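You operate a simulated robot arm through the tools that you are given. There is no shell and no other tool.

Carry out the task below with a simulated robot arm. There is one attempt and no reset: what you move stays moved.

Task
Put things in order on the top of the check bench. At the end: the silver spring from the top of the check bench stands where the blue relay stood; the gold small brass weight stands where the grey refill pack (marked "GEL") stood; the grey refill pack from the top of the check bench is in the grey parts bin; the blue relay from the top of the check bench stands where the gold small brass weight stood; whatever was shut is shut again. Leave all else as you found it, and nothing knocked over.

Only the result counts: the job must be done as asked and must still hold three seconds after the hand-in. Knocking over, shifting, dropping, spilling or breaking anything else fails it.

Robot
A 6-joint arm with a two-finger parallel gripper, fixed in place. Base frame: the origin is at the foot of the arm, x ahead of it, y to its left, z up; the work surface is at about z = 0. Lengths are in m, angles in rad, forces in N, time in s.
With the tool pointing down near the work surface it reaches from about 0.18 to 0.46 m from the base axis. Its first joint turns from -1.222 to 1.222 rad. Payload 1.9 kg.
The tool frame sits at the grasp point between the pads (the TCP): z along the fingers, y along the line on which they close. The tips reach 0.023 m beyond it. The gripper opens to 0.094 m. The fingers are 0.038 m wide and 0.01 m thick; the gripper's body (0.054 by 0.096 m) begins 0.039 m behind the TCP.
Orientation is that of the tool frame in the base frame, as a unit quaternion [x, y, z, w]. With the fingers straight down and closing along the base's y, the tool's x points along the base's -x, its y along +y and its z along -z.

Tools
- The arm moves only by the tool play_rows. Its argument "increments" is a list of rows, each an object of numbers (a shift or turn left out is 0, a gripper value left out holds the last): "ax", "ay", "az": the turn, a rotation vector about the tool's x, y, z in rad; "tx", "ty", "tz": the shift along the tool's x, y, z in m; "grip": the opening, from 0 (shut) to 1 (fully open). In form: [{"ax": .., "ay": .., "az": .., "tx": .., "ty": .., "tz": .., "grip": ..}, ...]. A call has 1 to 20 rows; each row is the pose to reach, as a shift and turn from the pose commanded when the call began, along the tool's axes at that moment. A row lasts 0.2 s, in which the tool goes at most 0.05 m and 0.15 rad; a call with a longer step from one row to the next is refused whole, and so is a gripper value outside its range. Where a pose cannot be reached the arm comes as near as it can. A force on the tool above 40 N (or 10 N above the force at the start of the call, whichever is more), or a blocked arm, ends the call early, and 0.2 s more pass. The fingers move at their own pace (about 0.108 m/s each) and stop on an object; they squeeze with about 20 N. The grip force told is the motor's: it shows also when the fingers shut on nothing. Time passes only in rows, and 0.2 s behind the last, so rows that repeat a pose let the fingers close. It gives the time, the measured TCP pose, the force on the tool (base axes), the opening and the grip force at its end, in the units of the frame above (readings bear some noise), with the torque about the TCP (base axes, N m) and any sound that the robot's microphone picked up.
- Cameras (640 x 400 px; columns grow to the right, rows downward): "scene" is fixed at [0.0597, 0.3126, 0.4343]; the picture's right is [-0.75, -0.66, 0.00], its down [-0.34, 0.38, -0.86] and it looks along [0.57, -0.64, -0.51] (base axes); focal length 214 px, centre (320, 200). "wrist" rides on the gripper at [0.086, 0.016, -0.074] in the tool frame; the picture's right is [-0.18, 0.98, 0.00], its down [-0.58, -0.11, -0.81] and it looks along [-0.79, -0.15, 0.59] (tool axes); focal length 243 px, centre (320, 200). There is no depth. A picture from a camera that has moved, and an enlarged one, comes with that camera's place and axes in the base frame and with its lens.
- snapshot(camera): a new picture of that camera. The clock stands still meanwhile.
- enlarge(camera, box): a new picture of the part [left, top, right, bottom] of that camera's present view, enlarged. The clock stands still meanwhile.
- job_done(): hands the job in; it is judged then, once.

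Nothing tells you positions but the pictures and the camera data. Unless the task says otherwise, let go and move clear before handing in.

The tools are called after "Emit:" by a JSON object that holds its "api" and its "payload". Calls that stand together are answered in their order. play_rows: Moves the arm, as the interface text tells. Its arguments: {"type":"object","properties":{"increments":{"type":"array"}},"required":["increments"]} The other tools are called the same way: snapshot (camera) takes a picture; enlarge (camera, box) takes an enlarged picture of a part of a camera's view; job_done () hands the job in.

At the start:

```text
time_s: 0.0
position: [0.2461, 0.0948, 0.3545]
ee_rot: [0.0, 1.0, 0.0, 0.0]
ft_force: [0.4, 0.1, -0.3]
wrist_torque: [-0.02, 0.01, -0.01]
opening: 0.094
finger_force: 0.1
```

scene: 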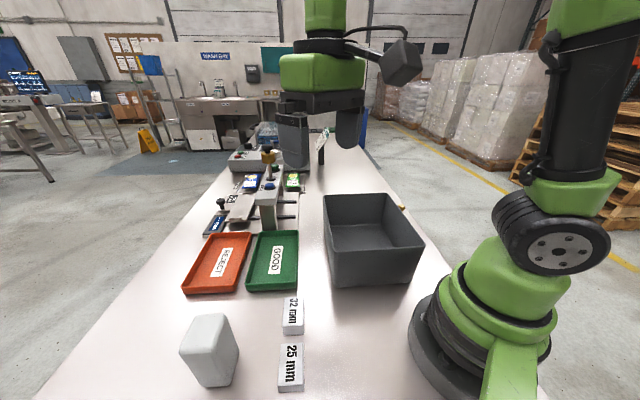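
wrist: 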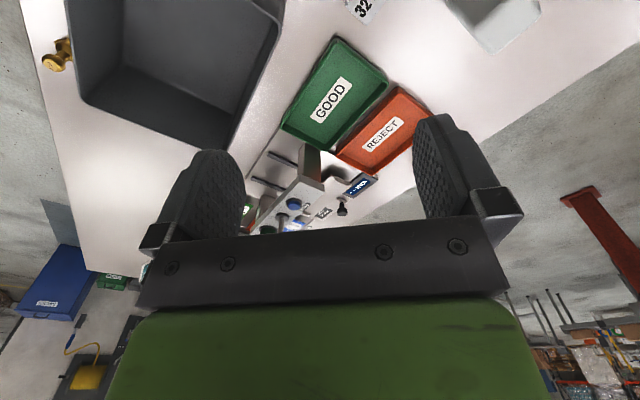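

I see a bench with a grey bin, green/red trays, a fixture behind them, gauge blocks and a grey-white block in front; a gold weight seems to be beyond the bin. I'll take closer looks before moving.

Emit:
{"api": "enlarge", "payload": {"camera": "scene", "box": [190, 110, 350, 210]}}

Emit:
{"api": "enlarge", "payload": {"camera": "scene", "box": [160, 200, 440, 400]}}

Emit:
{"api": "enlarge", "payload": {"camera": "wrist", "box": [200, 100, 440, 250]}}

Emit:
{"api": "enlarge", "payload": {"camera": "wrist", "box": [0, 0, 320, 200]}}

```text
4.00 times, centred on (270, 160) of scene
camera zoom: at [0.0597, 0.3126, 0.4343], right [-0.75, -0.66, 0.0], down [-0.34, 0.38, -0.86], along [0.57, -0.64, -0.51], focal length 858 px, centre (520, 360)
```

zoom: 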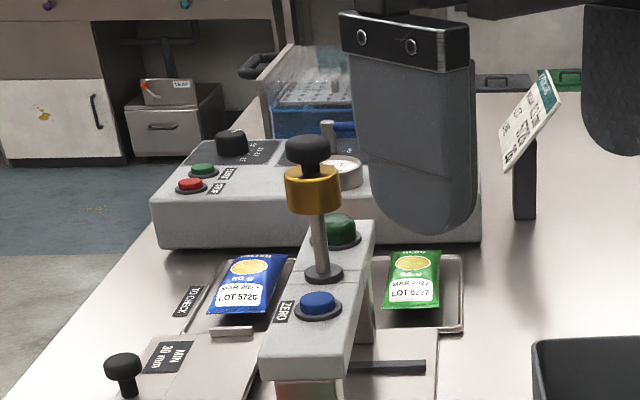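

```text
2.00 times, centred on (300, 300) of scene
camera zoom: at [0.0597, 0.3126, 0.4343], right [-0.75, -0.66, 0.0], down [-0.34, 0.38, -0.86], along [0.57, -0.64, -0.51], focal length 429 px, centre (360, 0)
```

zoom: 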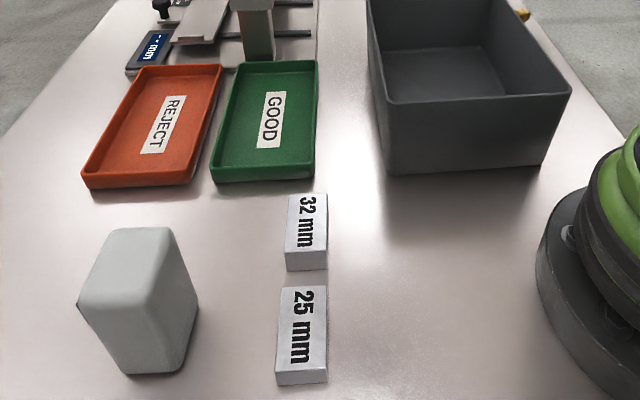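

```text
2.67 times, centred on (320, 175) of wrist
camera zoom: at [0.1594, 0.1105, 0.4301], right [0.18, 0.98, 0.0], down [0.58, -0.11, 0.81], along [0.79, -0.15, -0.59], focal length 647 px, centre (320, 267)
```

zoom: 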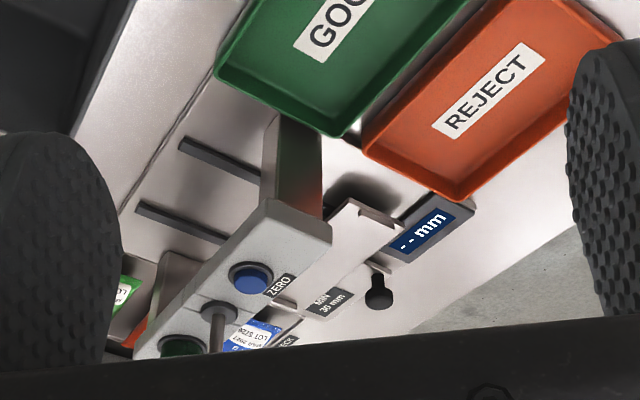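

```text
2.00 times, centred on (160, 100) of wrist
camera zoom: at [0.1594, 0.1105, 0.4301], right [0.18, 0.98, 0.0], down [0.58, -0.11, 0.81], along [0.79, -0.15, -0.59], focal length 485 px, centre (640, 400)
```

zoom: 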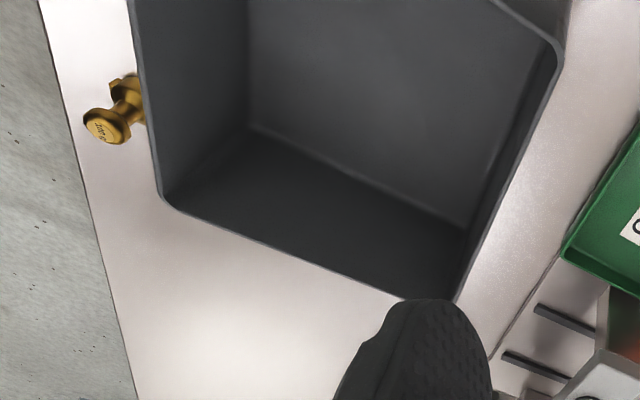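

The gold weight appears to be just beyond the bin on the -y side (about x 0.27, y -0.37); the relay, spring and GEL pack are not yet visible apart from maybe the pale block near (0.3, 0.32). I'll swing the hand high up toward -y, turning it so the wrist camera looks at that side.

Emit:
{"api": "play_rows", "payload": {"increments": [{"ty": -0.03, "az": 0.14}, {"ty": -0.06, "az": 0.28}, {"ty": -0.09, "az": 0.42}, {"ty": -0.12, "az": 0.56}, {"ty": -0.15, "az": 0.7}, {"ty": -0.15, "az": 0.84}, {"ty": -0.15, "az": 0.98}, {"ty": -0.15, "az": 0.98}]}}

Emit:
{"api": "snapshot", "payload": {"camera": "wrist"}}

Emit:
{"api": "snapshot", "payload": {"camera": "scene"}}

```text
time_s: 1.8
position: [0.245, -0.0559, 0.3531]
ee_rot: [0.472, 0.882, 0.0, 0.0]
ft_force: [0.4, 0.7, 0.2]
wrist_torque: [-0.02, -0.01, -0.03]
opening: 0.0942
finger_force: 0.1
```

```text
taken
camera wrist: at [0.2115, 0.0257, 0.4297], right [0.92, 0.39, 0.0], down [0.23, -0.54, 0.81], along [0.32, -0.74, -0.59], focal length 243 px, centre (320, 200)
```

wrist: 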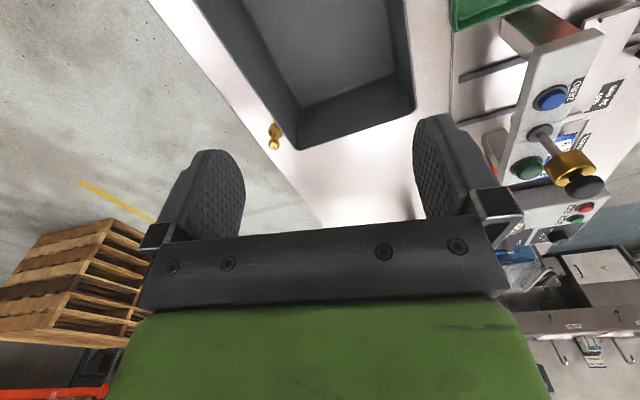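

```text
taken
```

scene: 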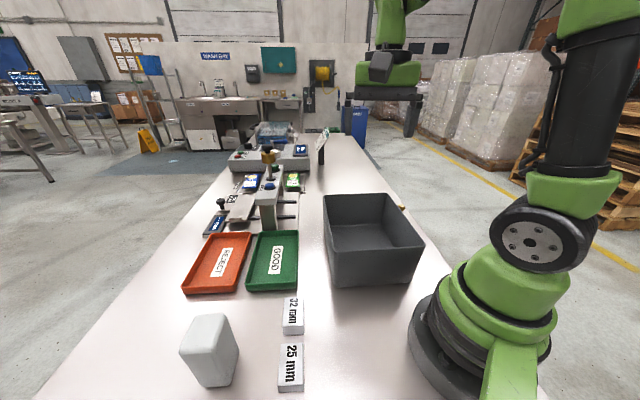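

The gold weight stands just beyond the bin at the bench's edge; nothing else is in that view. I'll tilt the hand so the camera looks more downward at the near part of the bench and into the bin.

Emit:
{"api": "play_rows", "payload": {"increments": [{"ay": 0.14}, {"ay": 0.28}, {"ay": 0.42}, {"ay": 0.56}, {"ay": 0.7}, {"ay": 0.7}]}}

Emit:
{"api": "snapshot", "payload": {"camera": "wrist"}}

```text
time_s: 3.2
position: [0.2465, -0.0555, 0.3552]
ee_rot: [0.442, 0.828, 0.163, -0.303]
ft_force: [0.4, -0.7, 0.2]
wrist_torque: [-0.03, 0.01, 0.01]
opening: 0.0939
finger_force: 0.1
```

```text
taken
camera wrist: at [0.2496, -0.0318, 0.4683], right [0.89, 0.43, -0.12], down [0.45, -0.86, 0.24], along [0.0, -0.27, -0.96], focal length 243 px, centre (320, 200)
```

wrist: 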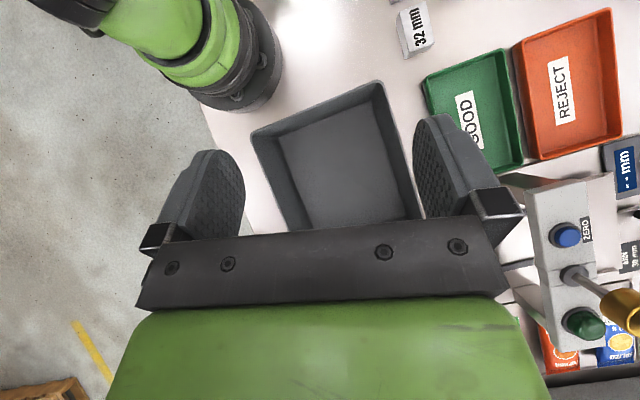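

The bin looks empty, and the bench between bin and arm foot is clear. The relay, spring and GEL pack must be elsewhere (perhaps on the +y side below/behind the scene camera), so I'll straighten up and swing the camera round to look that way.

Emit:
{"api": "play_rows", "payload": {"increments": [{"ay": -0.14}, {"ay": -0.28}, {"ay": -0.42}, {"ay": -0.56}, {"ay": -0.7}, {"ay": -0.7}]}}

Emit:
{"api": "play_rows", "payload": {"increments": [{"az": -0.14}, {"az": -0.28}, {"az": -0.42}, {"az": -0.56}, {"az": -0.7}, {"az": -0.84}, {"az": -0.98}, {"az": -1.12}, {"az": -1.26}, {"az": -1.4}, {"az": -1.54}, {"az": -1.68}, {"az": -1.82}, {"az": -1.96}, {"az": -1.96}]}}

Emit:
{"api": "snapshot", "payload": {"camera": "wrist"}}

```text
time_s: 4.6
position: [0.2454, -0.0553, 0.3537]
ee_rot: [0.471, 0.882, -0.001, 0.0]
ft_force: [-0.1, 0.0, -0.4]
wrist_torque: [-0.02, 0.01, 0.03]
opening: 0.0939
finger_force: 0.0
```

```text
time_s: 7.8
position: [0.2456, -0.056, 0.3556]
ee_rot: [-0.472, 0.882, -0.001, 0.0]
ft_force: [0.1, 0.8, 0.2]
wrist_torque: [-0.01, 0.0, -0.01]
opening: 0.0939
finger_force: 0.1
```

```text
taken
camera wrist: at [0.1843, -0.1186, 0.43], right [-0.72, 0.7, 0.0], down [0.41, 0.42, 0.81], along [0.56, 0.58, -0.59], focal length 243 px, centre (320, 200)
```

wrist: 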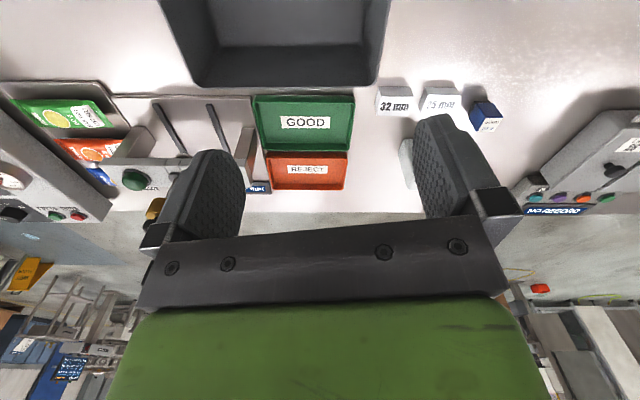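

Now I can see a blue cube (likely the relay) beside the 25 mm gauge, and a console at the right. Let me enlarge those.

Emit:
{"api": "enlarge", "payload": {"camera": "wrist", "box": [360, 60, 640, 235]}}

Emit:
{"api": "enlarge", "payload": {"camera": "wrist", "box": [0, 60, 280, 235]}}

```text
2.29 times, centred on (500, 148) of wrist
camera zoom: at [0.1843, -0.1186, 0.43], right [-0.72, 0.7, 0.0], down [0.41, 0.42, 0.81], along [0.56, 0.58, -0.59], focal length 555 px, centre (-91, 320)
```

zoom: 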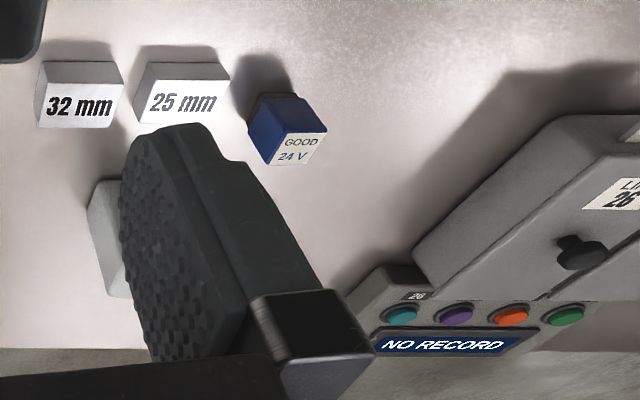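

```text
2.29 times, centred on (140, 148) of wrist
camera zoom: at [0.1843, -0.1186, 0.43], right [-0.72, 0.7, 0.0], down [0.41, 0.42, 0.81], along [0.56, 0.58, -0.59], focal length 555 px, centre (731, 320)
```

zoom: 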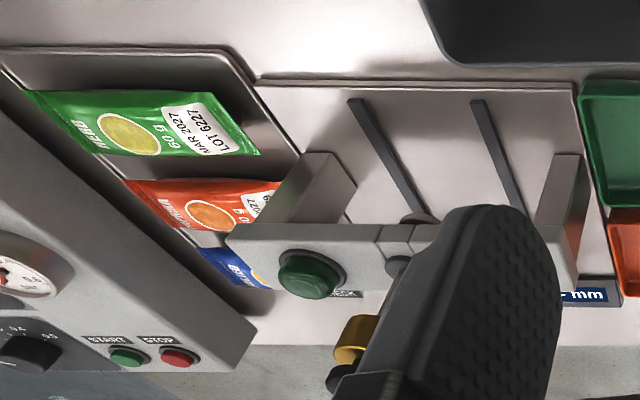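

The blue relay ("GOOD 24 V"?) stands at roughly (0.15, 0.33), with a lidded machine/console further to the right. I'll move toward +y and turn further to see the rest of that end of the bench.

Emit:
{"api": "play_rows", "payload": {"increments": [{"tx": -0.018, "ty": 0.018, "tz": -0.0075, "az": -0.13}, {"tx": -0.036, "ty": 0.036, "tz": -0.015, "az": -0.26}, {"tx": -0.054, "ty": 0.054, "tz": -0.022, "az": -0.39}, {"tx": -0.072, "ty": 0.072, "tz": -0.03, "az": -0.52}, {"tx": -0.072, "ty": 0.072, "tz": -0.03, "az": -0.6}, {"tx": -0.072, "ty": 0.072, "tz": -0.03, "az": -0.6}]}}

Emit:
{"api": "snapshot", "payload": {"camera": "wrist"}}

```text
time_s: 9.2
position: [0.2266, 0.0447, 0.3845]
ee_rot: [0.711, -0.704, 0.0, 0.0]
ft_force: [-0.4, 0.3, -0.7]
wrist_torque: [-0.01, 0.0, 0.0]
opening: 0.094
finger_force: 0.1
```

```text
taken
camera wrist: at [0.2109, -0.042, 0.4603], right [-0.98, 0.17, 0.0], down [0.1, 0.58, 0.81], along [0.14, 0.79, -0.59], focal length 243 px, centre (320, 200)
```

wrist: 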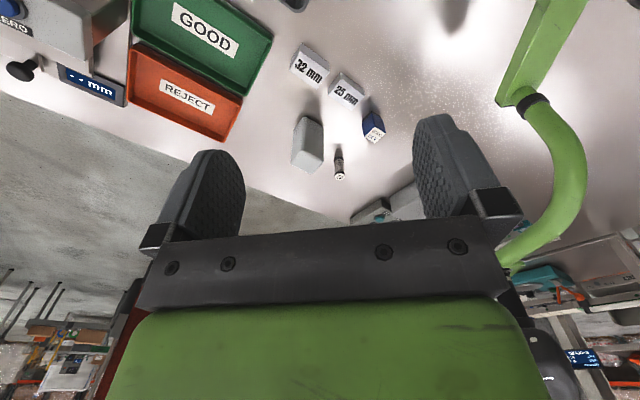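

I can now see the pale block, the blue relay and a small upright dark/silver thing between them. Enlarging.

Emit:
{"api": "enlarge", "payload": {"camera": "wrist", "box": [260, 40, 420, 240]}}

Emit:
{"api": "enlarge", "payload": {"camera": "wrist", "box": [400, 0, 640, 150]}}

```text
2.00 times, centred on (340, 140) of wrist
camera zoom: at [0.2109, -0.042, 0.4603], right [-0.98, 0.17, 0.0], down [0.1, 0.58, 0.81], along [0.14, 0.79, -0.59], focal length 485 px, centre (280, 320)
```

zoom: 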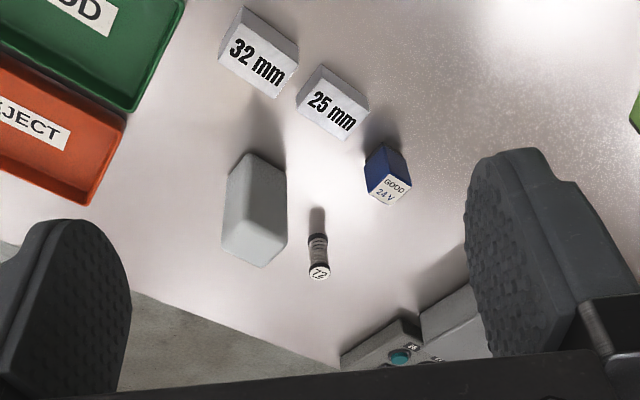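

```text
2.67 times, centred on (520, 75) of wrist
camera zoom: at [0.2109, -0.042, 0.4603], right [-0.98, 0.17, 0.0], down [0.1, 0.58, 0.81], along [0.14, 0.79, -0.59], focal length 647 px, centre (-213, 533)
```

zoom: 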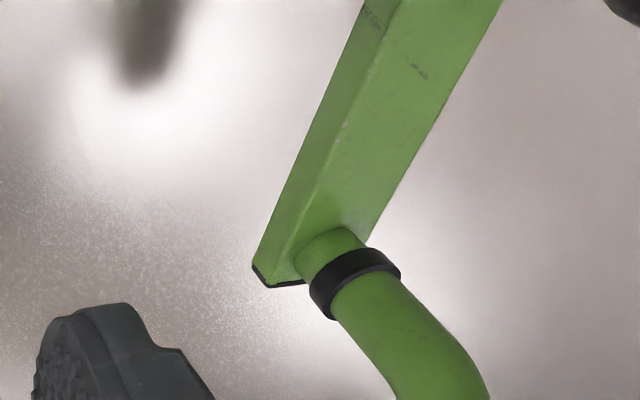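

The small labelled cylinder ("7.2") near (0.24, 0.40) may be the spring, and the pale block may be the GEL pack, but its marking isn't visible yet. I'll move closer on that side and tilt the camera down for better looks.

Emit:
{"api": "play_rows", "payload": {"increments": [{"tx": -0.03, "ay": 0.1}, {"tx": -0.06, "ay": 0.2}, {"tx": -0.09, "ay": 0.3}, {"tx": -0.12, "ay": 0.4}, {"tx": -0.15, "ay": 0.5}, {"tx": -0.15, "ay": 0.5}]}}

Emit:
{"api": "snapshot", "payload": {"camera": "wrist"}}

Emit:
{"api": "snapshot", "payload": {"camera": "scene"}}

```text
time_s: 10.6
position: [0.2243, 0.1947, 0.3847]
ee_rot: [0.689, -0.682, 0.176, 0.173]
ft_force: [0.1, 0.3, -0.5]
wrist_torque: [0.0, -0.01, -0.02]
opening: 0.0939
finger_force: 0.0
```

```text
taken
camera wrist: at [0.2087, 0.1539, 0.4926], right [-0.98, 0.15, -0.09], down [0.1, 0.9, 0.43], along [0.14, 0.41, -0.9], focal length 243 px, centre (320, 200)
```

wrist: 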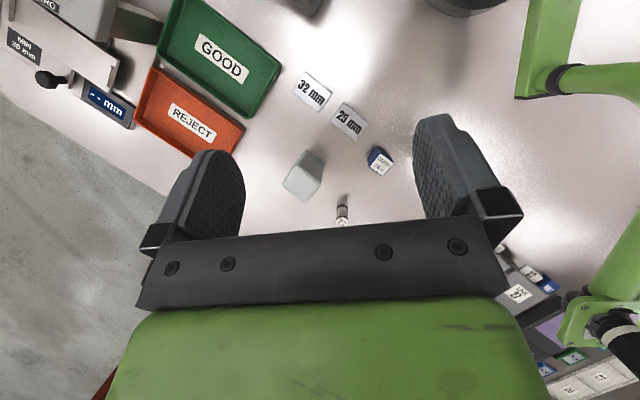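

```text
taken
```

scene: 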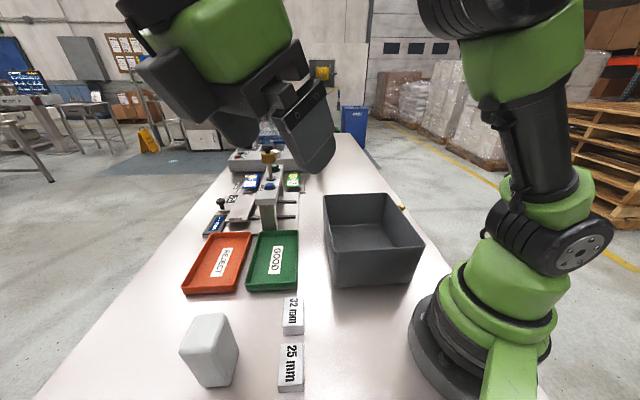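

Let me enlarge the block, spring, relay region and the console on the right.

Emit:
{"api": "enlarge", "payload": {"camera": "wrist", "box": [270, 60, 430, 240]}}

Emit:
{"api": "enlarge", "payload": {"camera": "wrist", "box": [480, 220, 640, 400]}}

Emit:
{"api": "enlarge", "payload": {"camera": "scene", "box": [160, 290, 340, 400]}}

```text
2.22 times, centred on (350, 150) of wrist
camera zoom: at [0.2087, 0.1539, 0.4926], right [-0.98, 0.15, -0.09], down [0.1, 0.9, 0.43], along [0.14, 0.41, -0.9], focal length 539 px, centre (253, 311)
```

zoom: 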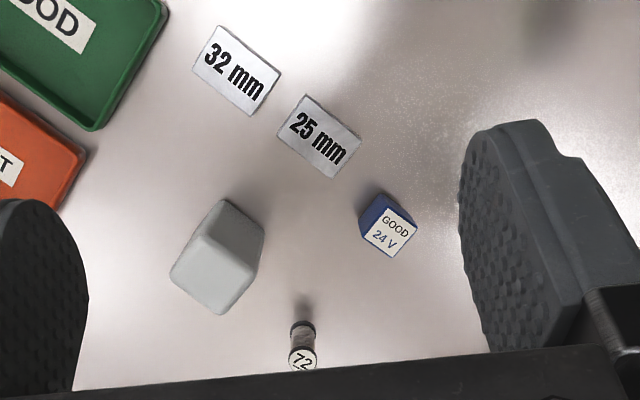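

```text
2.22 times, centred on (560, 310) of wrist
camera zoom: at [0.2087, 0.1539, 0.4926], right [-0.98, 0.15, -0.09], down [0.1, 0.9, 0.43], along [0.14, 0.41, -0.9], focal length 539 px, centre (-213, -44)
```

zoom: 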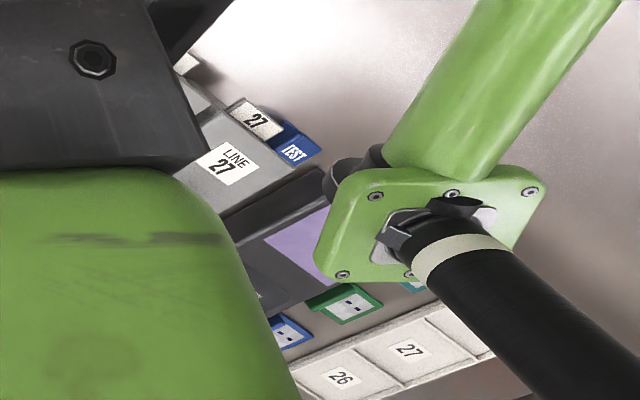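

```text
3.56 times, centred on (250, 345) of scene
camera zoom: at [0.0597, 0.3126, 0.4343], right [-0.75, -0.66, 0.0], down [-0.34, 0.38, -0.86], along [0.57, -0.64, -0.51], focal length 763 px, centre (569, -316)
```

zoom: 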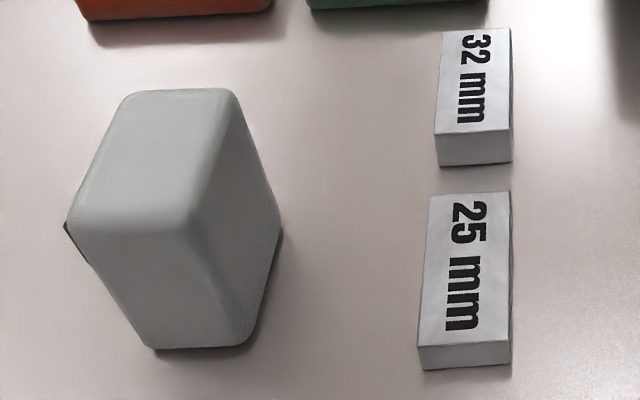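

The pale block's hidden (outer) face shows a dark sliver, which should be its "GEL" marking; the spring ("72") stands near (0.24, 0.41), the relay near (0.154, 0.30), and the scene camera's green post is something to avoid. I'll straighten the tool and turn it to face the block along the bench diagonal.

Emit:
{"api": "play_rows", "payload": {"increments": [{"ay": -0.1}, {"ay": -0.2}, {"ay": -0.3}, {"ay": -0.4}, {"ay": -0.5}, {"ay": -0.5}]}}

Emit:
{"api": "play_rows", "payload": {"increments": [{"az": 0.14, "tz": 0.025}, {"az": 0.28, "tz": 0.05}, {"az": 0.42, "tz": 0.075}, {"az": 0.56, "tz": 0.1}, {"az": 0.7, "tz": 0.125}, {"az": 0.794, "tz": 0.15}, {"az": 0.794, "tz": 0.15}]}}

Emit:
{"api": "snapshot", "payload": {"camera": "wrist"}}

Emit:
{"api": "snapshot", "payload": {"camera": "scene"}}

```text
time_s: 12.0
position: [0.225, 0.1944, 0.3835]
ee_rot: [0.711, -0.703, 0.0, -0.001]
ft_force: [-0.1, 0.0, 0.2]
wrist_torque: [0.01, -0.01, 0.01]
opening: 0.0937
finger_force: 0.0
```

```text
time_s: 13.6
position: [0.2246, 0.1929, 0.2341]
ee_rot: [-0.383, 0.924, 0.0, 0.0]
ft_force: [-0.1, -0.4, 0.3]
wrist_torque: [0.0, 0.0, -0.01]
opening: 0.0939
finger_force: 0.1
```

```text
taken
camera wrist: at [0.1517, 0.1445, 0.3096], right [-0.56, 0.83, 0.0], down [0.49, 0.33, 0.81], along [0.67, 0.46, -0.59], focal length 243 px, centre (320, 200)
```

wrist: 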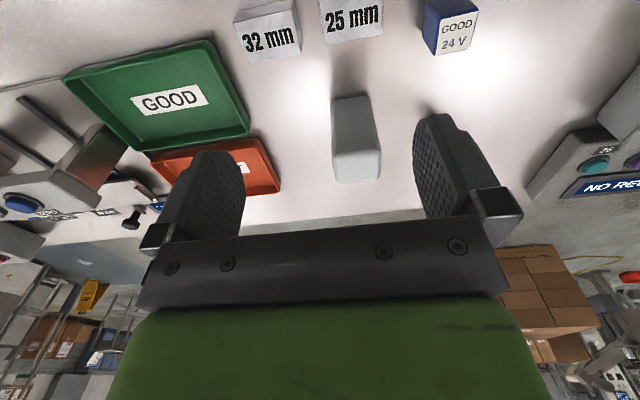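

```text
taken
```

scene: 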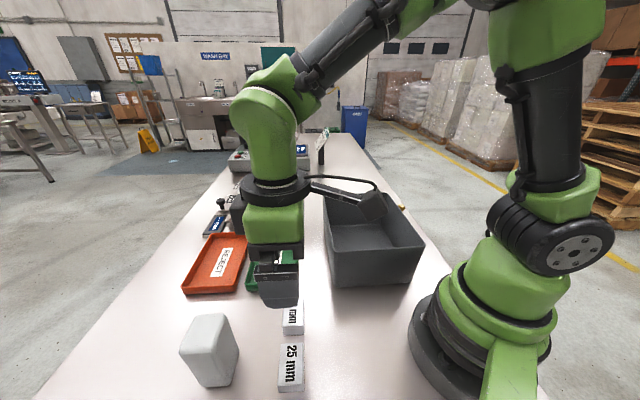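

I have a clear view of the block, gauges and relay. Let me enlarge to measure the block's and relay's edges accurately.

Emit:
{"api": "enlarge", "payload": {"camera": "wrist", "box": [280, 60, 440, 200]}}

Emit:
{"api": "enlarge", "payload": {"camera": "wrist", "box": [380, 0, 540, 100]}}

```text
2.86 times, centred on (360, 130) of wrist
camera zoom: at [0.1517, 0.1445, 0.3096], right [-0.56, 0.83, 0.0], down [0.49, 0.33, 0.81], along [0.67, 0.46, -0.59], focal length 693 px, centre (206, 400)
```

zoom: 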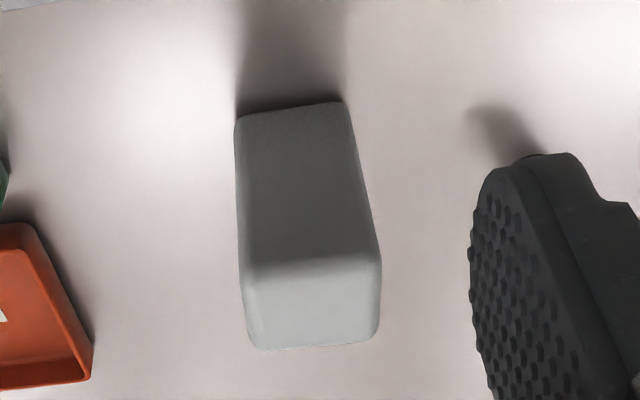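

```text
4.00 times, centred on (460, 50) of wrist
camera zoom: at [0.1517, 0.1445, 0.3096], right [-0.56, 0.83, 0.0], down [0.49, 0.33, 0.81], along [0.67, 0.46, -0.59], focal length 970 px, centre (-240, 800)
```

zoom: 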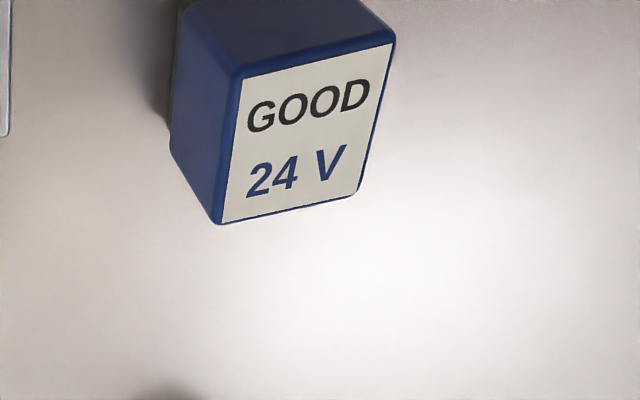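

The block's centre is about (0.298, 0.300), ~0.048 m square, ~0.108 m tall, aligned with the bench diagonal. I'll move the open gripper above it at safe height.

Emit:
{"api": "play_rows", "payload": {"increments": [{"tx": -0.032, "ty": 0.006, "tz": 0.008}, {"tx": -0.064, "ty": 0.012, "tz": 0.016}, {"tx": -0.096, "ty": 0.018, "tz": 0.025}, {"tx": -0.1277, "ty": 0.0237, "tz": 0.034}, {"tx": -0.1277, "ty": 0.0237, "tz": 0.034}]}}

Emit:
{"api": "snapshot", "payload": {"camera": "wrist"}}

Emit:
{"api": "snapshot", "payload": {"camera": "scene"}}

```text
time_s: 14.8
position: [0.2967, 0.3032, 0.2006]
ee_rot: [-0.384, 0.924, 0.0, 0.0]
ft_force: [-1.1, 0.1, -0.4]
wrist_torque: [-0.02, -0.01, 0.02]
opening: 0.094
finger_force: 0.1
```

```text
taken
camera wrist: at [0.2255, 0.252, 0.2763], right [-0.57, 0.82, 0.0], down [0.49, 0.34, 0.81], along [0.66, 0.46, -0.59], focal length 243 px, centre (320, 200)
```

wrist: 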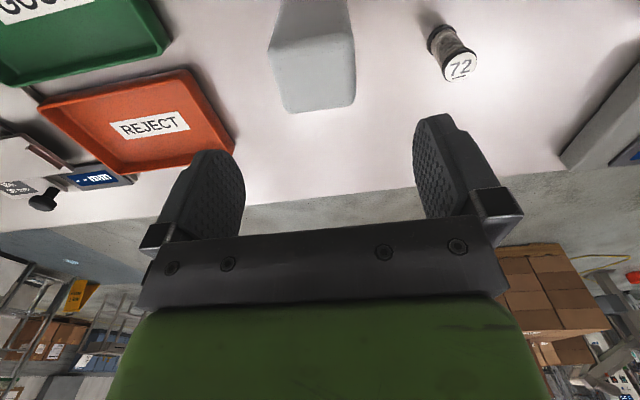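

```text
taken
```

scene: 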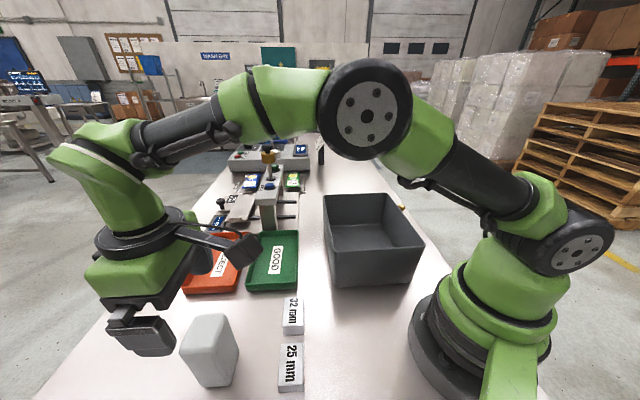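

The block's top is right beneath the grasp point (within 4 mm), and the spring is visible at about (0.24, 0.412). I'll descend over the block to grasp height.

Emit:
{"api": "play_rows", "payload": {"increments": [{"ty": -0.003, "tx": 0.001, "tz": 0.03}, {"ty": -0.003, "tx": 0.002, "tz": 0.06}, {"ty": -0.003, "tx": 0.002, "tz": 0.09}, {"ty": -0.003, "tx": 0.002, "tz": 0.115}, {"ty": -0.003, "tx": 0.002, "tz": 0.115}]}}

Emit:
{"api": "snapshot", "payload": {"camera": "scene"}}

Emit:
{"api": "snapshot", "payload": {"camera": "wrist"}}

```text
time_s: 16.0
position: [0.3002, 0.2989, 0.0852]
ee_rot: [-0.383, 0.924, -0.001, 0.0]
ft_force: [1.0, 0.4, 0.4]
wrist_torque: [0.01, -0.04, 0.0]
opening: 0.0943
finger_force: 0.1
```

```text
taken
```

scene: 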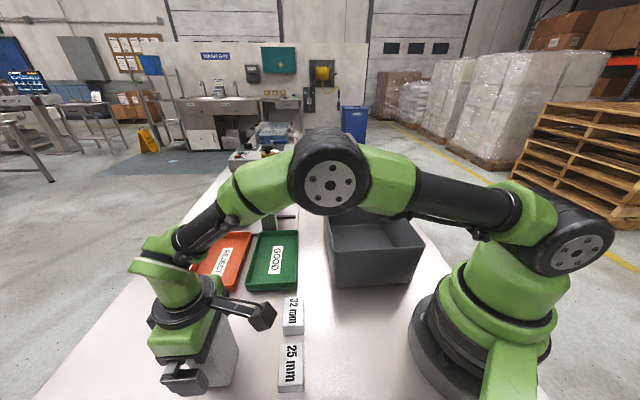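

```text
taken
camera wrist: at [0.2269, 0.2481, 0.1615], right [-0.57, 0.82, 0.0], down [0.49, 0.33, 0.81], along [0.67, 0.46, -0.59], focal length 243 px, centre (320, 200)
```

wrist: 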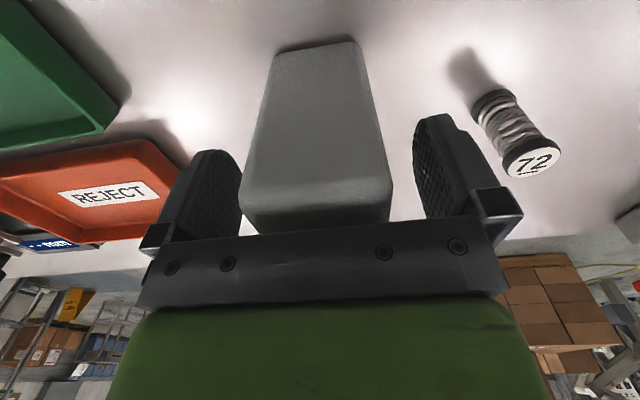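

The fingers straddle the block evenly, and the coil spring (cap "72") is plainly visible to its side. Closing the gripper.

Emit:
{"api": "play_rows", "payload": {"increments": [{"grip": 0.4}, {"grip": 0.4}, {"grip": 0}, {"grip": 0}, {"grip": 0}]}}

```text
time_s: 17.2
position: [0.2991, 0.2981, 0.0865]
ee_rot: [-0.384, 0.923, 0.0, 0.0]
ft_force: [0.1, 0.5, 0.4]
wrist_torque: [0.17, 0.05, 0.01]
opening: 0.0557
finger_force: 20.1
```

The block is gripped (0.056 m wide, 20 N). Lifting straight up.

Emit:
{"api": "play_rows", "payload": {"increments": [{"tz": -0.02}, {"tz": -0.05}, {"tz": -0.08}, {"tz": -0.11}, {"tz": -0.14}, {"tz": -0.16}, {"tz": -0.16}]}}

Emit:
{"api": "snapshot", "payload": {"camera": "scene"}}

Emit:
{"api": "snapshot", "payload": {"camera": "wrist"}}

```text
time_s: 18.8
position: [0.2989, 0.2988, 0.2462]
ee_rot: [-0.382, 0.924, 0.0, 0.0]
ft_force: [-0.4, -0.1, -4.0]
wrist_torque: [0.01, -0.01, -0.02]
opening: 0.0559
finger_force: 20.1
```

```text
taken
```

scene: 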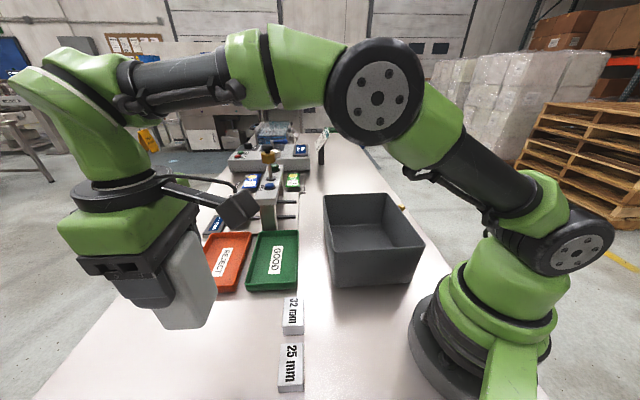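

```text
taken
camera wrist: at [0.2264, 0.2475, 0.3222], right [-0.57, 0.82, 0.0], down [0.49, 0.33, 0.81], along [0.67, 0.46, -0.59], focal length 243 px, centre (320, 200)
```

wrist: 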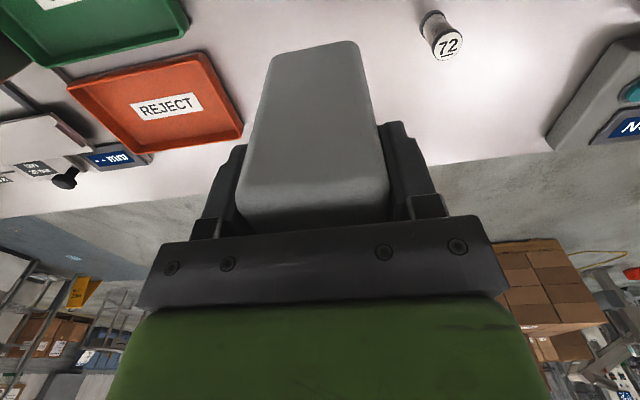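

The block is lifted cleanly with nothing under it. I'll move it toward the middle and turn its hidden face to the scene camera to confirm the "GEL" marking.

Emit:
{"api": "play_rows", "payload": {"increments": [{"tx": 0.024, "ty": -0.024, "tz": -0.005, "az": -0.12}, {"tx": 0.047, "ty": -0.047, "tz": -0.01, "az": -0.24}, {"tx": 0.071, "ty": -0.071, "tz": -0.015, "az": -0.36}, {"tx": 0.094, "ty": -0.094, "tz": -0.02, "az": -0.48}, {"tx": 0.118, "ty": -0.118, "tz": -0.02, "az": -0.6}, {"tx": 0.141, "ty": -0.141, "tz": -0.02, "az": -0.72}, {"tx": 0.141, "ty": -0.141, "tz": -0.02, "az": -0.84}, {"tx": 0.141, "ty": -0.141, "tz": -0.02, "az": -0.96}, {"tx": 0.141, "ty": -0.141, "tz": -0.02, "az": -1.08}, {"tx": 0.141, "ty": -0.141, "tz": -0.02, "az": -1.08}]}}

Emit:
{"api": "snapshot", "payload": {"camera": "scene"}}

```text
time_s: 21.0
position: [0.2984, 0.0986, 0.265]
ee_rot: [0.803, -0.596, 0.0, 0.0]
ft_force: [0.4, -0.4, -2.7]
wrist_torque: [0.03, -0.01, 0.04]
opening: 0.0559
finger_force: 19.7
```

```text
taken
```

scene: 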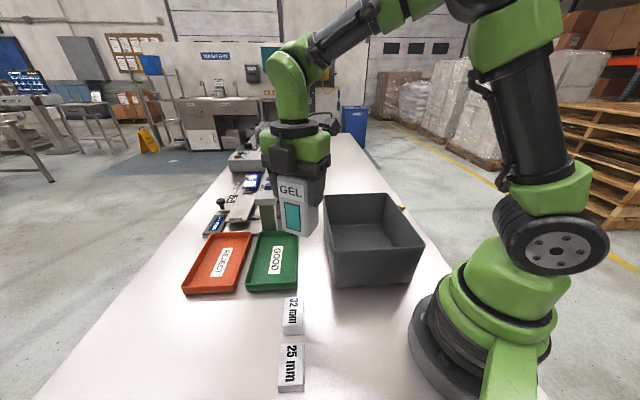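

The marking reads "GEL" — confirmed. Now I'll carry it over the bin centre (about 0.275, -0.108) and turn it square to the bin.

Emit:
{"api": "play_rows", "payload": {"increments": [{"tx": 0.024, "ty": 0.0103, "az": 0.135}, {"tx": 0.048, "ty": 0.0206, "az": 0.27}, {"tx": 0.072, "ty": 0.031, "az": 0.405}, {"tx": 0.0955, "ty": 0.0411, "az": 0.54}, {"tx": 0.119, "ty": 0.0514, "az": 0.675}, {"tx": 0.143, "ty": 0.0617, "az": 0.81}, {"tx": 0.167, "ty": 0.072, "az": 0.945}, {"tx": 0.1909, "ty": 0.0822, "az": 1.08}, {"tx": 0.1909, "ty": 0.0822, "az": 1.08}]}}

Emit:
{"api": "snapshot", "payload": {"camera": "scene"}}

Emit:
{"api": "snapshot", "payload": {"camera": "wrist"}}

```text
time_s: 23.0
position: [0.2751, -0.1078, 0.2663]
ee_rot: [-0.382, 0.924, 0.0, 0.0]
ft_force: [0.2, -0.5, -3.2]
wrist_torque: [-0.01, -0.01, 0.01]
opening: 0.056
finger_force: 20.1
```

```text
taken
```

scene: 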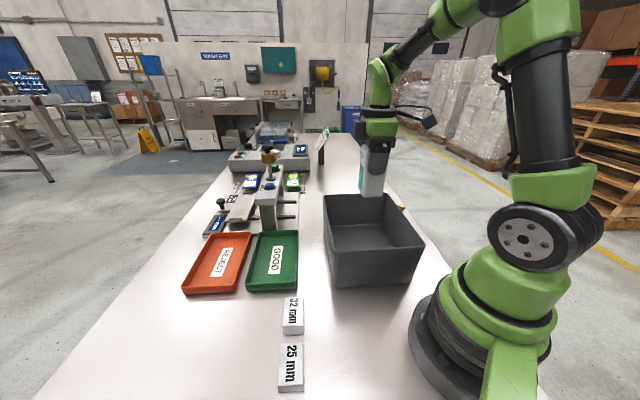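

```text
taken
camera wrist: at [0.2034, -0.1582, 0.3415], right [-0.56, 0.83, 0.0], down [0.49, 0.33, 0.81], along [0.67, 0.45, -0.59], focal length 243 px, centre (320, 200)
```

wrist: 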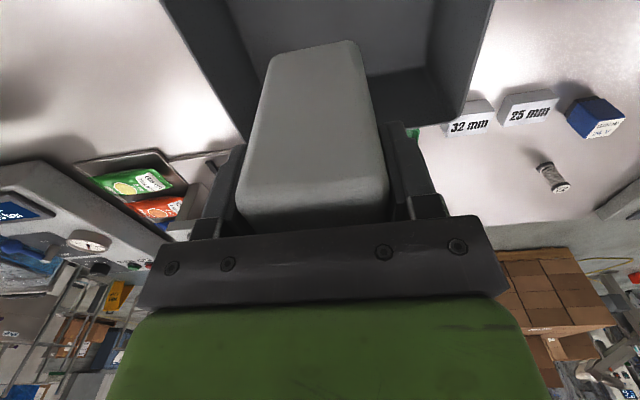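

The pack hangs centred over the bin. I'll lower it most of the way, then creep to contact.

Emit:
{"api": "play_rows", "payload": {"increments": [{"tz": 0.035}, {"tz": 0.07}, {"tz": 0.105}, {"tz": 0.135}, {"tz": 0.155}, {"tz": 0.164}, {"tz": 0.164}]}}

Emit:
{"api": "snapshot", "payload": {"camera": "scene"}}

```text
time_s: 24.6
position: [0.2753, -0.1077, 0.1011]
ee_rot: [-0.383, 0.924, -0.001, 0.0]
ft_force: [-0.2, -0.1, -3.6]
wrist_torque: [-0.01, 0.02, 0.01]
opening: 0.0561
finger_force: 20.3
```

```text
taken
```

scene: 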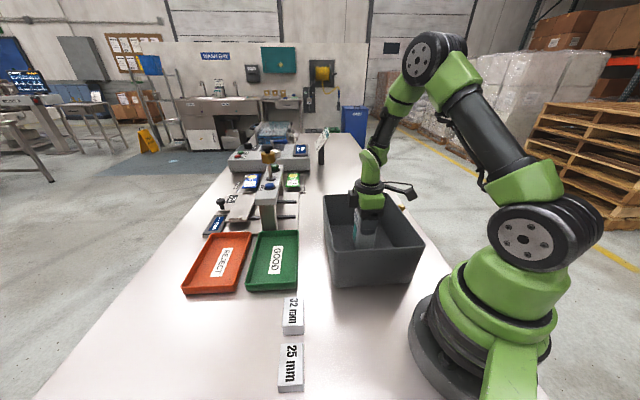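

No contact yet at 0.101 m. Creeping down in small steps.

Emit:
{"api": "play_rows", "payload": {"increments": [{"tz": 0.002}, {"tz": 0.004}, {"tz": 0.006}, {"tz": 0.007}, {"tz": 0.007}]}}

```text
time_s: 25.8
position: [0.2758, -0.1078, 0.0928]
ee_rot: [-0.383, 0.924, 0.0, 0.0]
ft_force: [-0.4, 0.8, -2.9]
wrist_torque: [0.0, -0.02, -0.02]
opening: 0.0557
finger_force: 19.7
```

Emit:
{"api": "play_rows", "payload": {"increments": [{"tz": 0.001}, {"tz": 0.002}, {"tz": 0.003}, {"tz": 0.003}]}}

```text
time_s: 26.8
position: [0.276, -0.1074, 0.092]
ee_rot: [-0.382, 0.924, 0.0, 0.001]
ft_force: [-2.3, 2.6, 18.2]
wrist_torque: [0.36, 0.25, 0.02]
opening: 0.0559
finger_force: 19.3
```

Contact with the bin floor is felt (18 N up) at z 0.092. I'll ease off slightly and open the fingers.

Emit:
{"api": "play_rows", "payload": {"increments": [{"tz": -0.0015}, {"tz": -0.0015, "grip": 0.65}, {"tz": -0.0015, "grip": 0.75}, {"tz": -0.0015, "grip": 0.85}, {"tz": -0.0015, "grip": 0.85}]}}

Emit:
{"api": "snapshot", "payload": {"camera": "wrist"}}

```text
time_s: 28.0
position: [0.2764, -0.1077, 0.0935]
ee_rot: [-0.383, 0.924, 0.0, 0.001]
ft_force: [0.6, 0.2, -0.7]
wrist_torque: [0.01, 0.02, -0.02]
opening: 0.08
finger_force: 0.1
```

```text
taken
camera wrist: at [0.2036, -0.1578, 0.1684], right [-0.57, 0.82, 0.0], down [0.49, 0.33, 0.81], along [0.67, 0.46, -0.59], focal length 243 px, centre (320, 200)
```

wrist: 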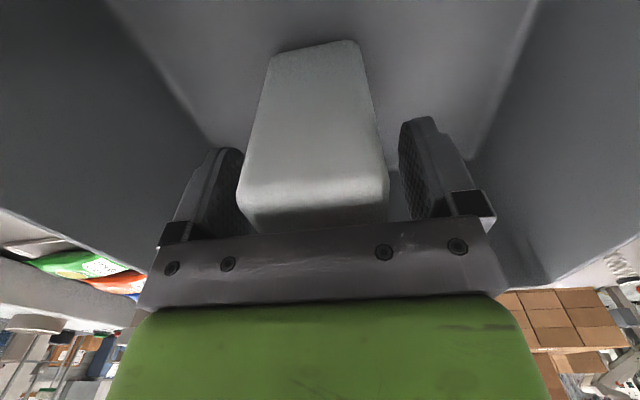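

The pack stands free in the bin between the open fingers. Raising straight up and checking.

Emit:
{"api": "play_rows", "payload": {"increments": [{"tz": -0.03}, {"tz": -0.07}, {"tz": -0.11}, {"tz": -0.15}, {"tz": -0.19}, {"tz": -0.22}, {"tz": -0.22}]}}

Emit:
{"api": "snapshot", "payload": {"camera": "scene"}}

Emit:
{"api": "snapshot", "payload": {"camera": "wrist"}}

```text
time_s: 29.6
position: [0.2752, -0.1078, 0.3126]
ee_rot: [-0.383, 0.924, 0.0, 0.0]
ft_force: [0.6, 0.0, 0.4]
wrist_torque: [-0.01, 0.03, 0.03]
opening: 0.0802
finger_force: 0.1
```

```text
taken
```

scene: 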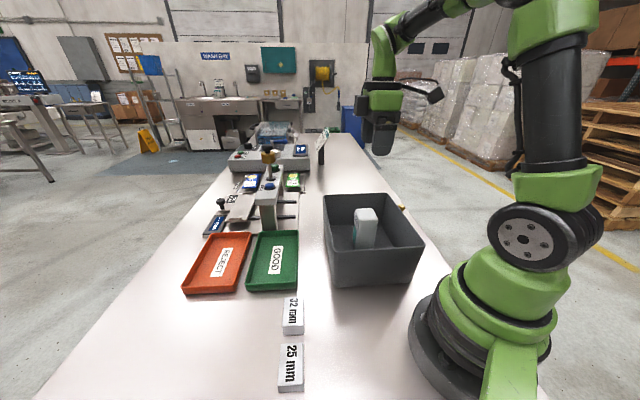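

```text
taken
camera wrist: at [0.2038, -0.1582, 0.3878], right [-0.57, 0.82, 0.0], down [0.49, 0.33, 0.81], along [0.67, 0.46, -0.59], focal length 243 px, centre (320, 200)
```

wrist: 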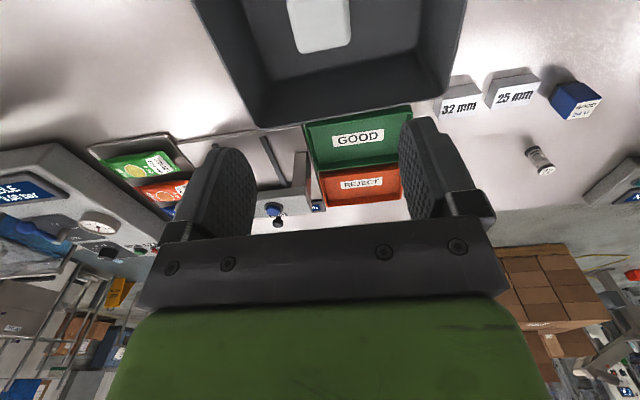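

The GEL pack stands upright in the bin. Next, the gold weight: I'll move high over the weight's area past the bin's far-right corner and look straight at it.

Emit:
{"api": "play_rows", "payload": {"increments": [{"tx": 0.027, "ty": -0.0224}, {"tx": 0.054, "ty": -0.0448}, {"tx": 0.081, "ty": -0.0672}, {"tx": 0.108, "ty": -0.0896, "tz": 0.01}, {"tx": 0.135, "ty": -0.112, "tz": 0.03}, {"tx": 0.1626, "ty": -0.1344, "tz": 0.06}, {"tx": 0.1626, "ty": -0.1344, "tz": 0.06}]}}

Emit:
{"api": "snapshot", "payload": {"camera": "wrist"}}

Emit:
{"api": "snapshot", "payload": {"camera": "scene"}}

```text
time_s: 31.2
position: [0.2556, -0.3175, 0.2519]
ee_rot: [-0.384, 0.923, -0.001, 0.0]
ft_force: [-0.3, 0.9, 0.8]
wrist_torque: [0.06, -0.03, -0.04]
opening: 0.0795
finger_force: 0.1
```

```text
taken
camera wrist: at [0.1837, -0.3678, 0.3271], right [-0.57, 0.82, 0.0], down [0.49, 0.33, 0.81], along [0.67, 0.46, -0.59], focal length 243 px, centre (320, 200)
```

wrist: 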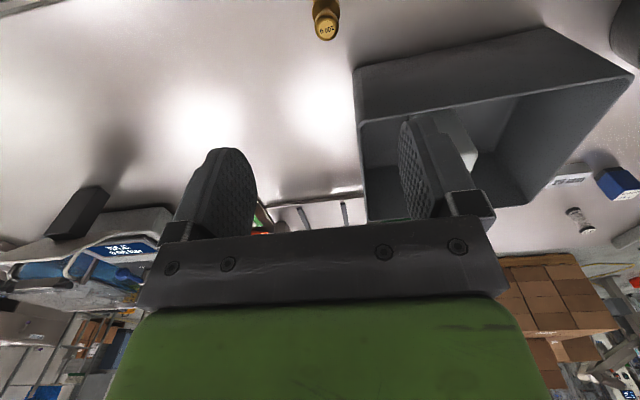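

```text
taken
```

scene: 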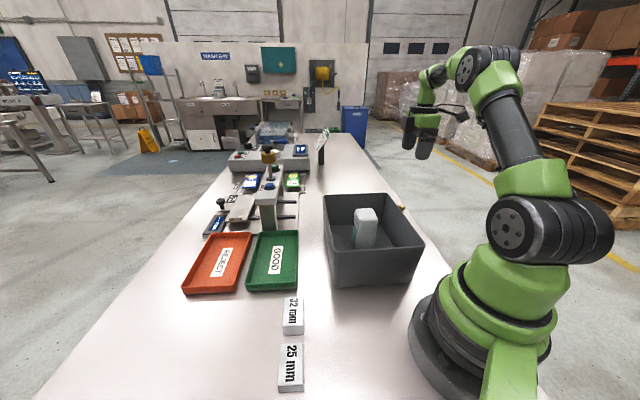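

The weight ("100 g"?) is at the top edge of the wrist view, close to below the hand; I'll back off slightly along the viewing direction to see all of it.

Emit:
{"api": "play_rows", "payload": {"increments": [{"tx": 0.03}, {"tx": 0.06}, {"tx": 0.06}]}}

Emit:
{"api": "enlarge", "payload": {"camera": "wrist", "box": [240, 0, 400, 100]}}

Emit:
{"api": "snapshot", "payload": {"camera": "wrist"}}

```text
time_s: 32.0
position: [0.2124, -0.3609, 0.2511]
ee_rot: [-0.383, 0.924, 0.0, 0.001]
ft_force: [0.3, 0.6, 1.0]
wrist_torque: [-0.01, -0.02, 0.01]
opening: 0.0798
finger_force: 0.1
```

```text
4.00 times, centred on (320, 50) of wrist
camera zoom: at [0.1407, -0.4107, 0.3269], right [-0.57, 0.82, 0.0], down [0.49, 0.33, 0.81], along [0.67, 0.46, -0.59], focal length 970 px, centre (320, 800)
```

zoom: 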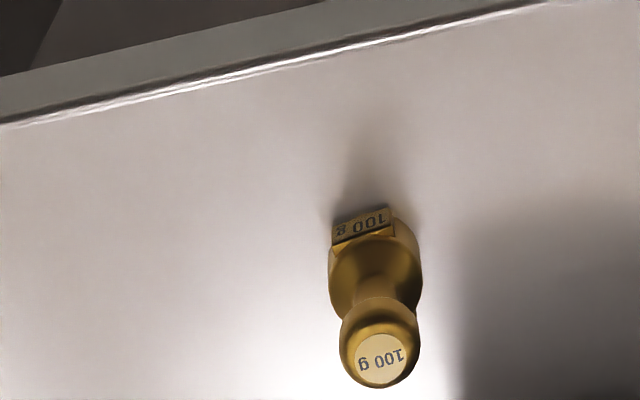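

```text
taken
camera wrist: at [0.1407, -0.4107, 0.3269], right [-0.57, 0.82, 0.0], down [0.49, 0.33, 0.81], along [0.67, 0.46, -0.59], focal length 243 px, centre (320, 200)
```

wrist: 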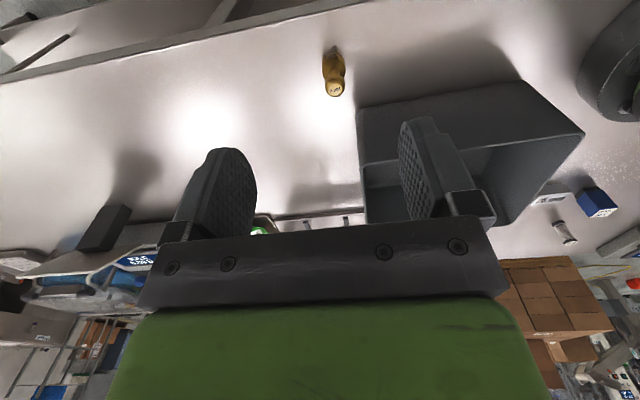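

The 100 g brass weight stands at about (0.257, -0.309), 0.055 m tall, ~0.07 m clear of the bin's corner. I'll centre over it and come part-way down to verify alignment.

Emit:
{"api": "play_rows", "payload": {"increments": [{"tx": -0.034, "ty": 0.0026}, {"tx": -0.0682, "ty": 0.0052}, {"tx": -0.0682, "ty": 0.0052, "tz": 0.04}, {"tx": -0.0682, "ty": 0.0052, "tz": 0.08}, {"tx": -0.0682, "ty": 0.0052, "tz": 0.12}, {"tx": -0.0682, "ty": 0.0052, "tz": 0.15}, {"tx": -0.0682, "ty": 0.0052, "tz": 0.15}]}}

Emit:
{"api": "snapshot", "payload": {"camera": "wrist"}}

Emit:
{"api": "snapshot", "payload": {"camera": "scene"}}

```text
time_s: 33.6
position: [0.2572, -0.3085, 0.1039]
ee_rot: [-0.383, 0.924, 0.0, 0.0]
ft_force: [0.1, -0.1, 0.3]
wrist_torque: [-0.02, 0.0, 0.03]
opening: 0.0798
finger_force: 0.0
```

```text
taken
camera wrist: at [0.1859, -0.3582, 0.1781], right [-0.56, 0.83, 0.0], down [0.49, 0.33, 0.81], along [0.67, 0.46, -0.59], focal length 243 px, centre (320, 200)
```

wrist: 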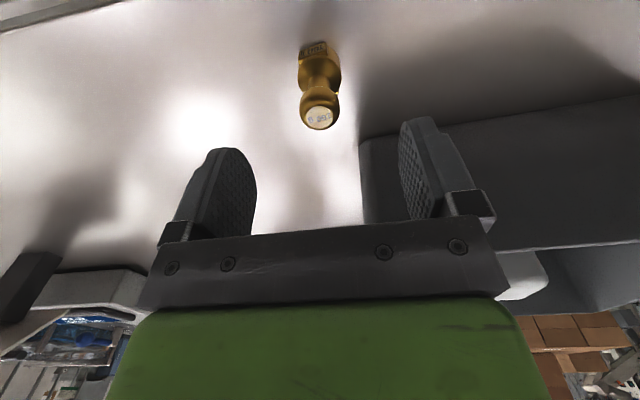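

```text
taken
```

scene: 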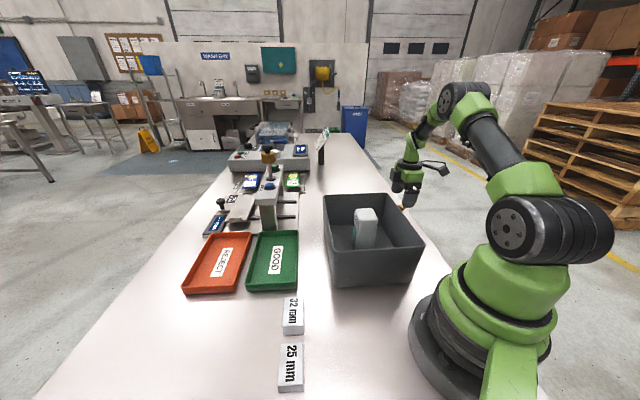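

Alignment is within 1 mm. Descending to straddle the weight, then closing gently.

Emit:
{"api": "play_rows", "payload": {"increments": [{"tz": 0.025}, {"tz": 0.05}, {"tz": 0.065}, {"tz": 0.072}, {"tz": 0.072}]}}

Emit:
{"api": "snapshot", "payload": {"camera": "wrist"}}

```text
time_s: 34.8
position: [0.2579, -0.3077, 0.0307]
ee_rot: [-0.382, 0.924, 0.0, 0.0]
ft_force: [0.2, 0.6, 0.8]
wrist_torque: [0.01, 0.01, 0.0]
opening: 0.0803
finger_force: 0.0
```

```text
taken
camera wrist: at [0.1856, -0.3579, 0.106], right [-0.57, 0.82, 0.0], down [0.49, 0.33, 0.81], along [0.67, 0.46, -0.59], focal length 243 px, centre (320, 200)
```

wrist: 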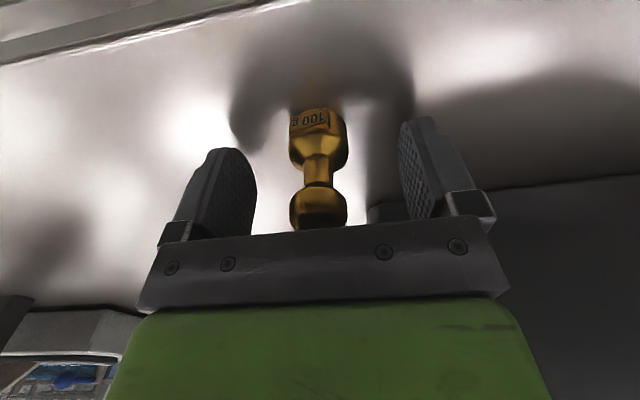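

The weight sits between the fingers, slightly left of centre. Lowering 3 mm more and closing.

Emit:
{"api": "play_rows", "payload": {"increments": [{"tz": 0.003}, {"tz": 0.003, "grip": 0.5}, {"tz": 0.003, "grip": 0.4}, {"tz": 0.003, "grip": 0.3}, {"tz": 0.003, "grip": 0}, {"tz": 0.003, "grip": 0}, {"tz": 0.003, "grip": 0}]}}

Emit:
{"api": "snapshot", "payload": {"camera": "wrist"}}

```text
time_s: 36.4
position: [0.2586, -0.3074, 0.028]
ee_rot: [-0.382, 0.924, 0.0, 0.0]
ft_force: [-0.4, 0.3, -0.2]
wrist_torque: [0.0, -0.04, 0.01]
opening: 0.0289
finger_force: 20.2
```

```text
taken
camera wrist: at [0.1859, -0.3578, 0.1033], right [-0.57, 0.82, 0.0], down [0.49, 0.33, 0.81], along [0.67, 0.46, -0.59], focal length 243 px, centre (320, 200)
```

wrist: 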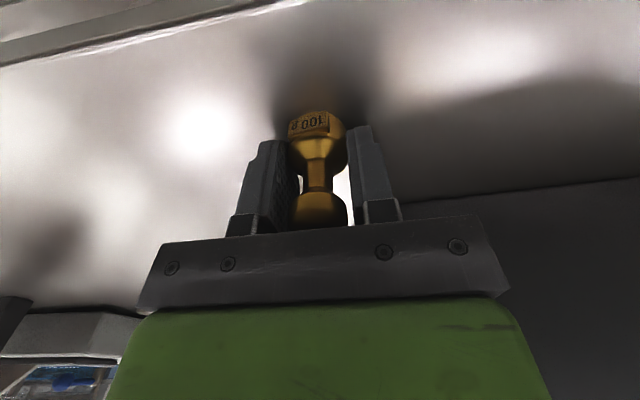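

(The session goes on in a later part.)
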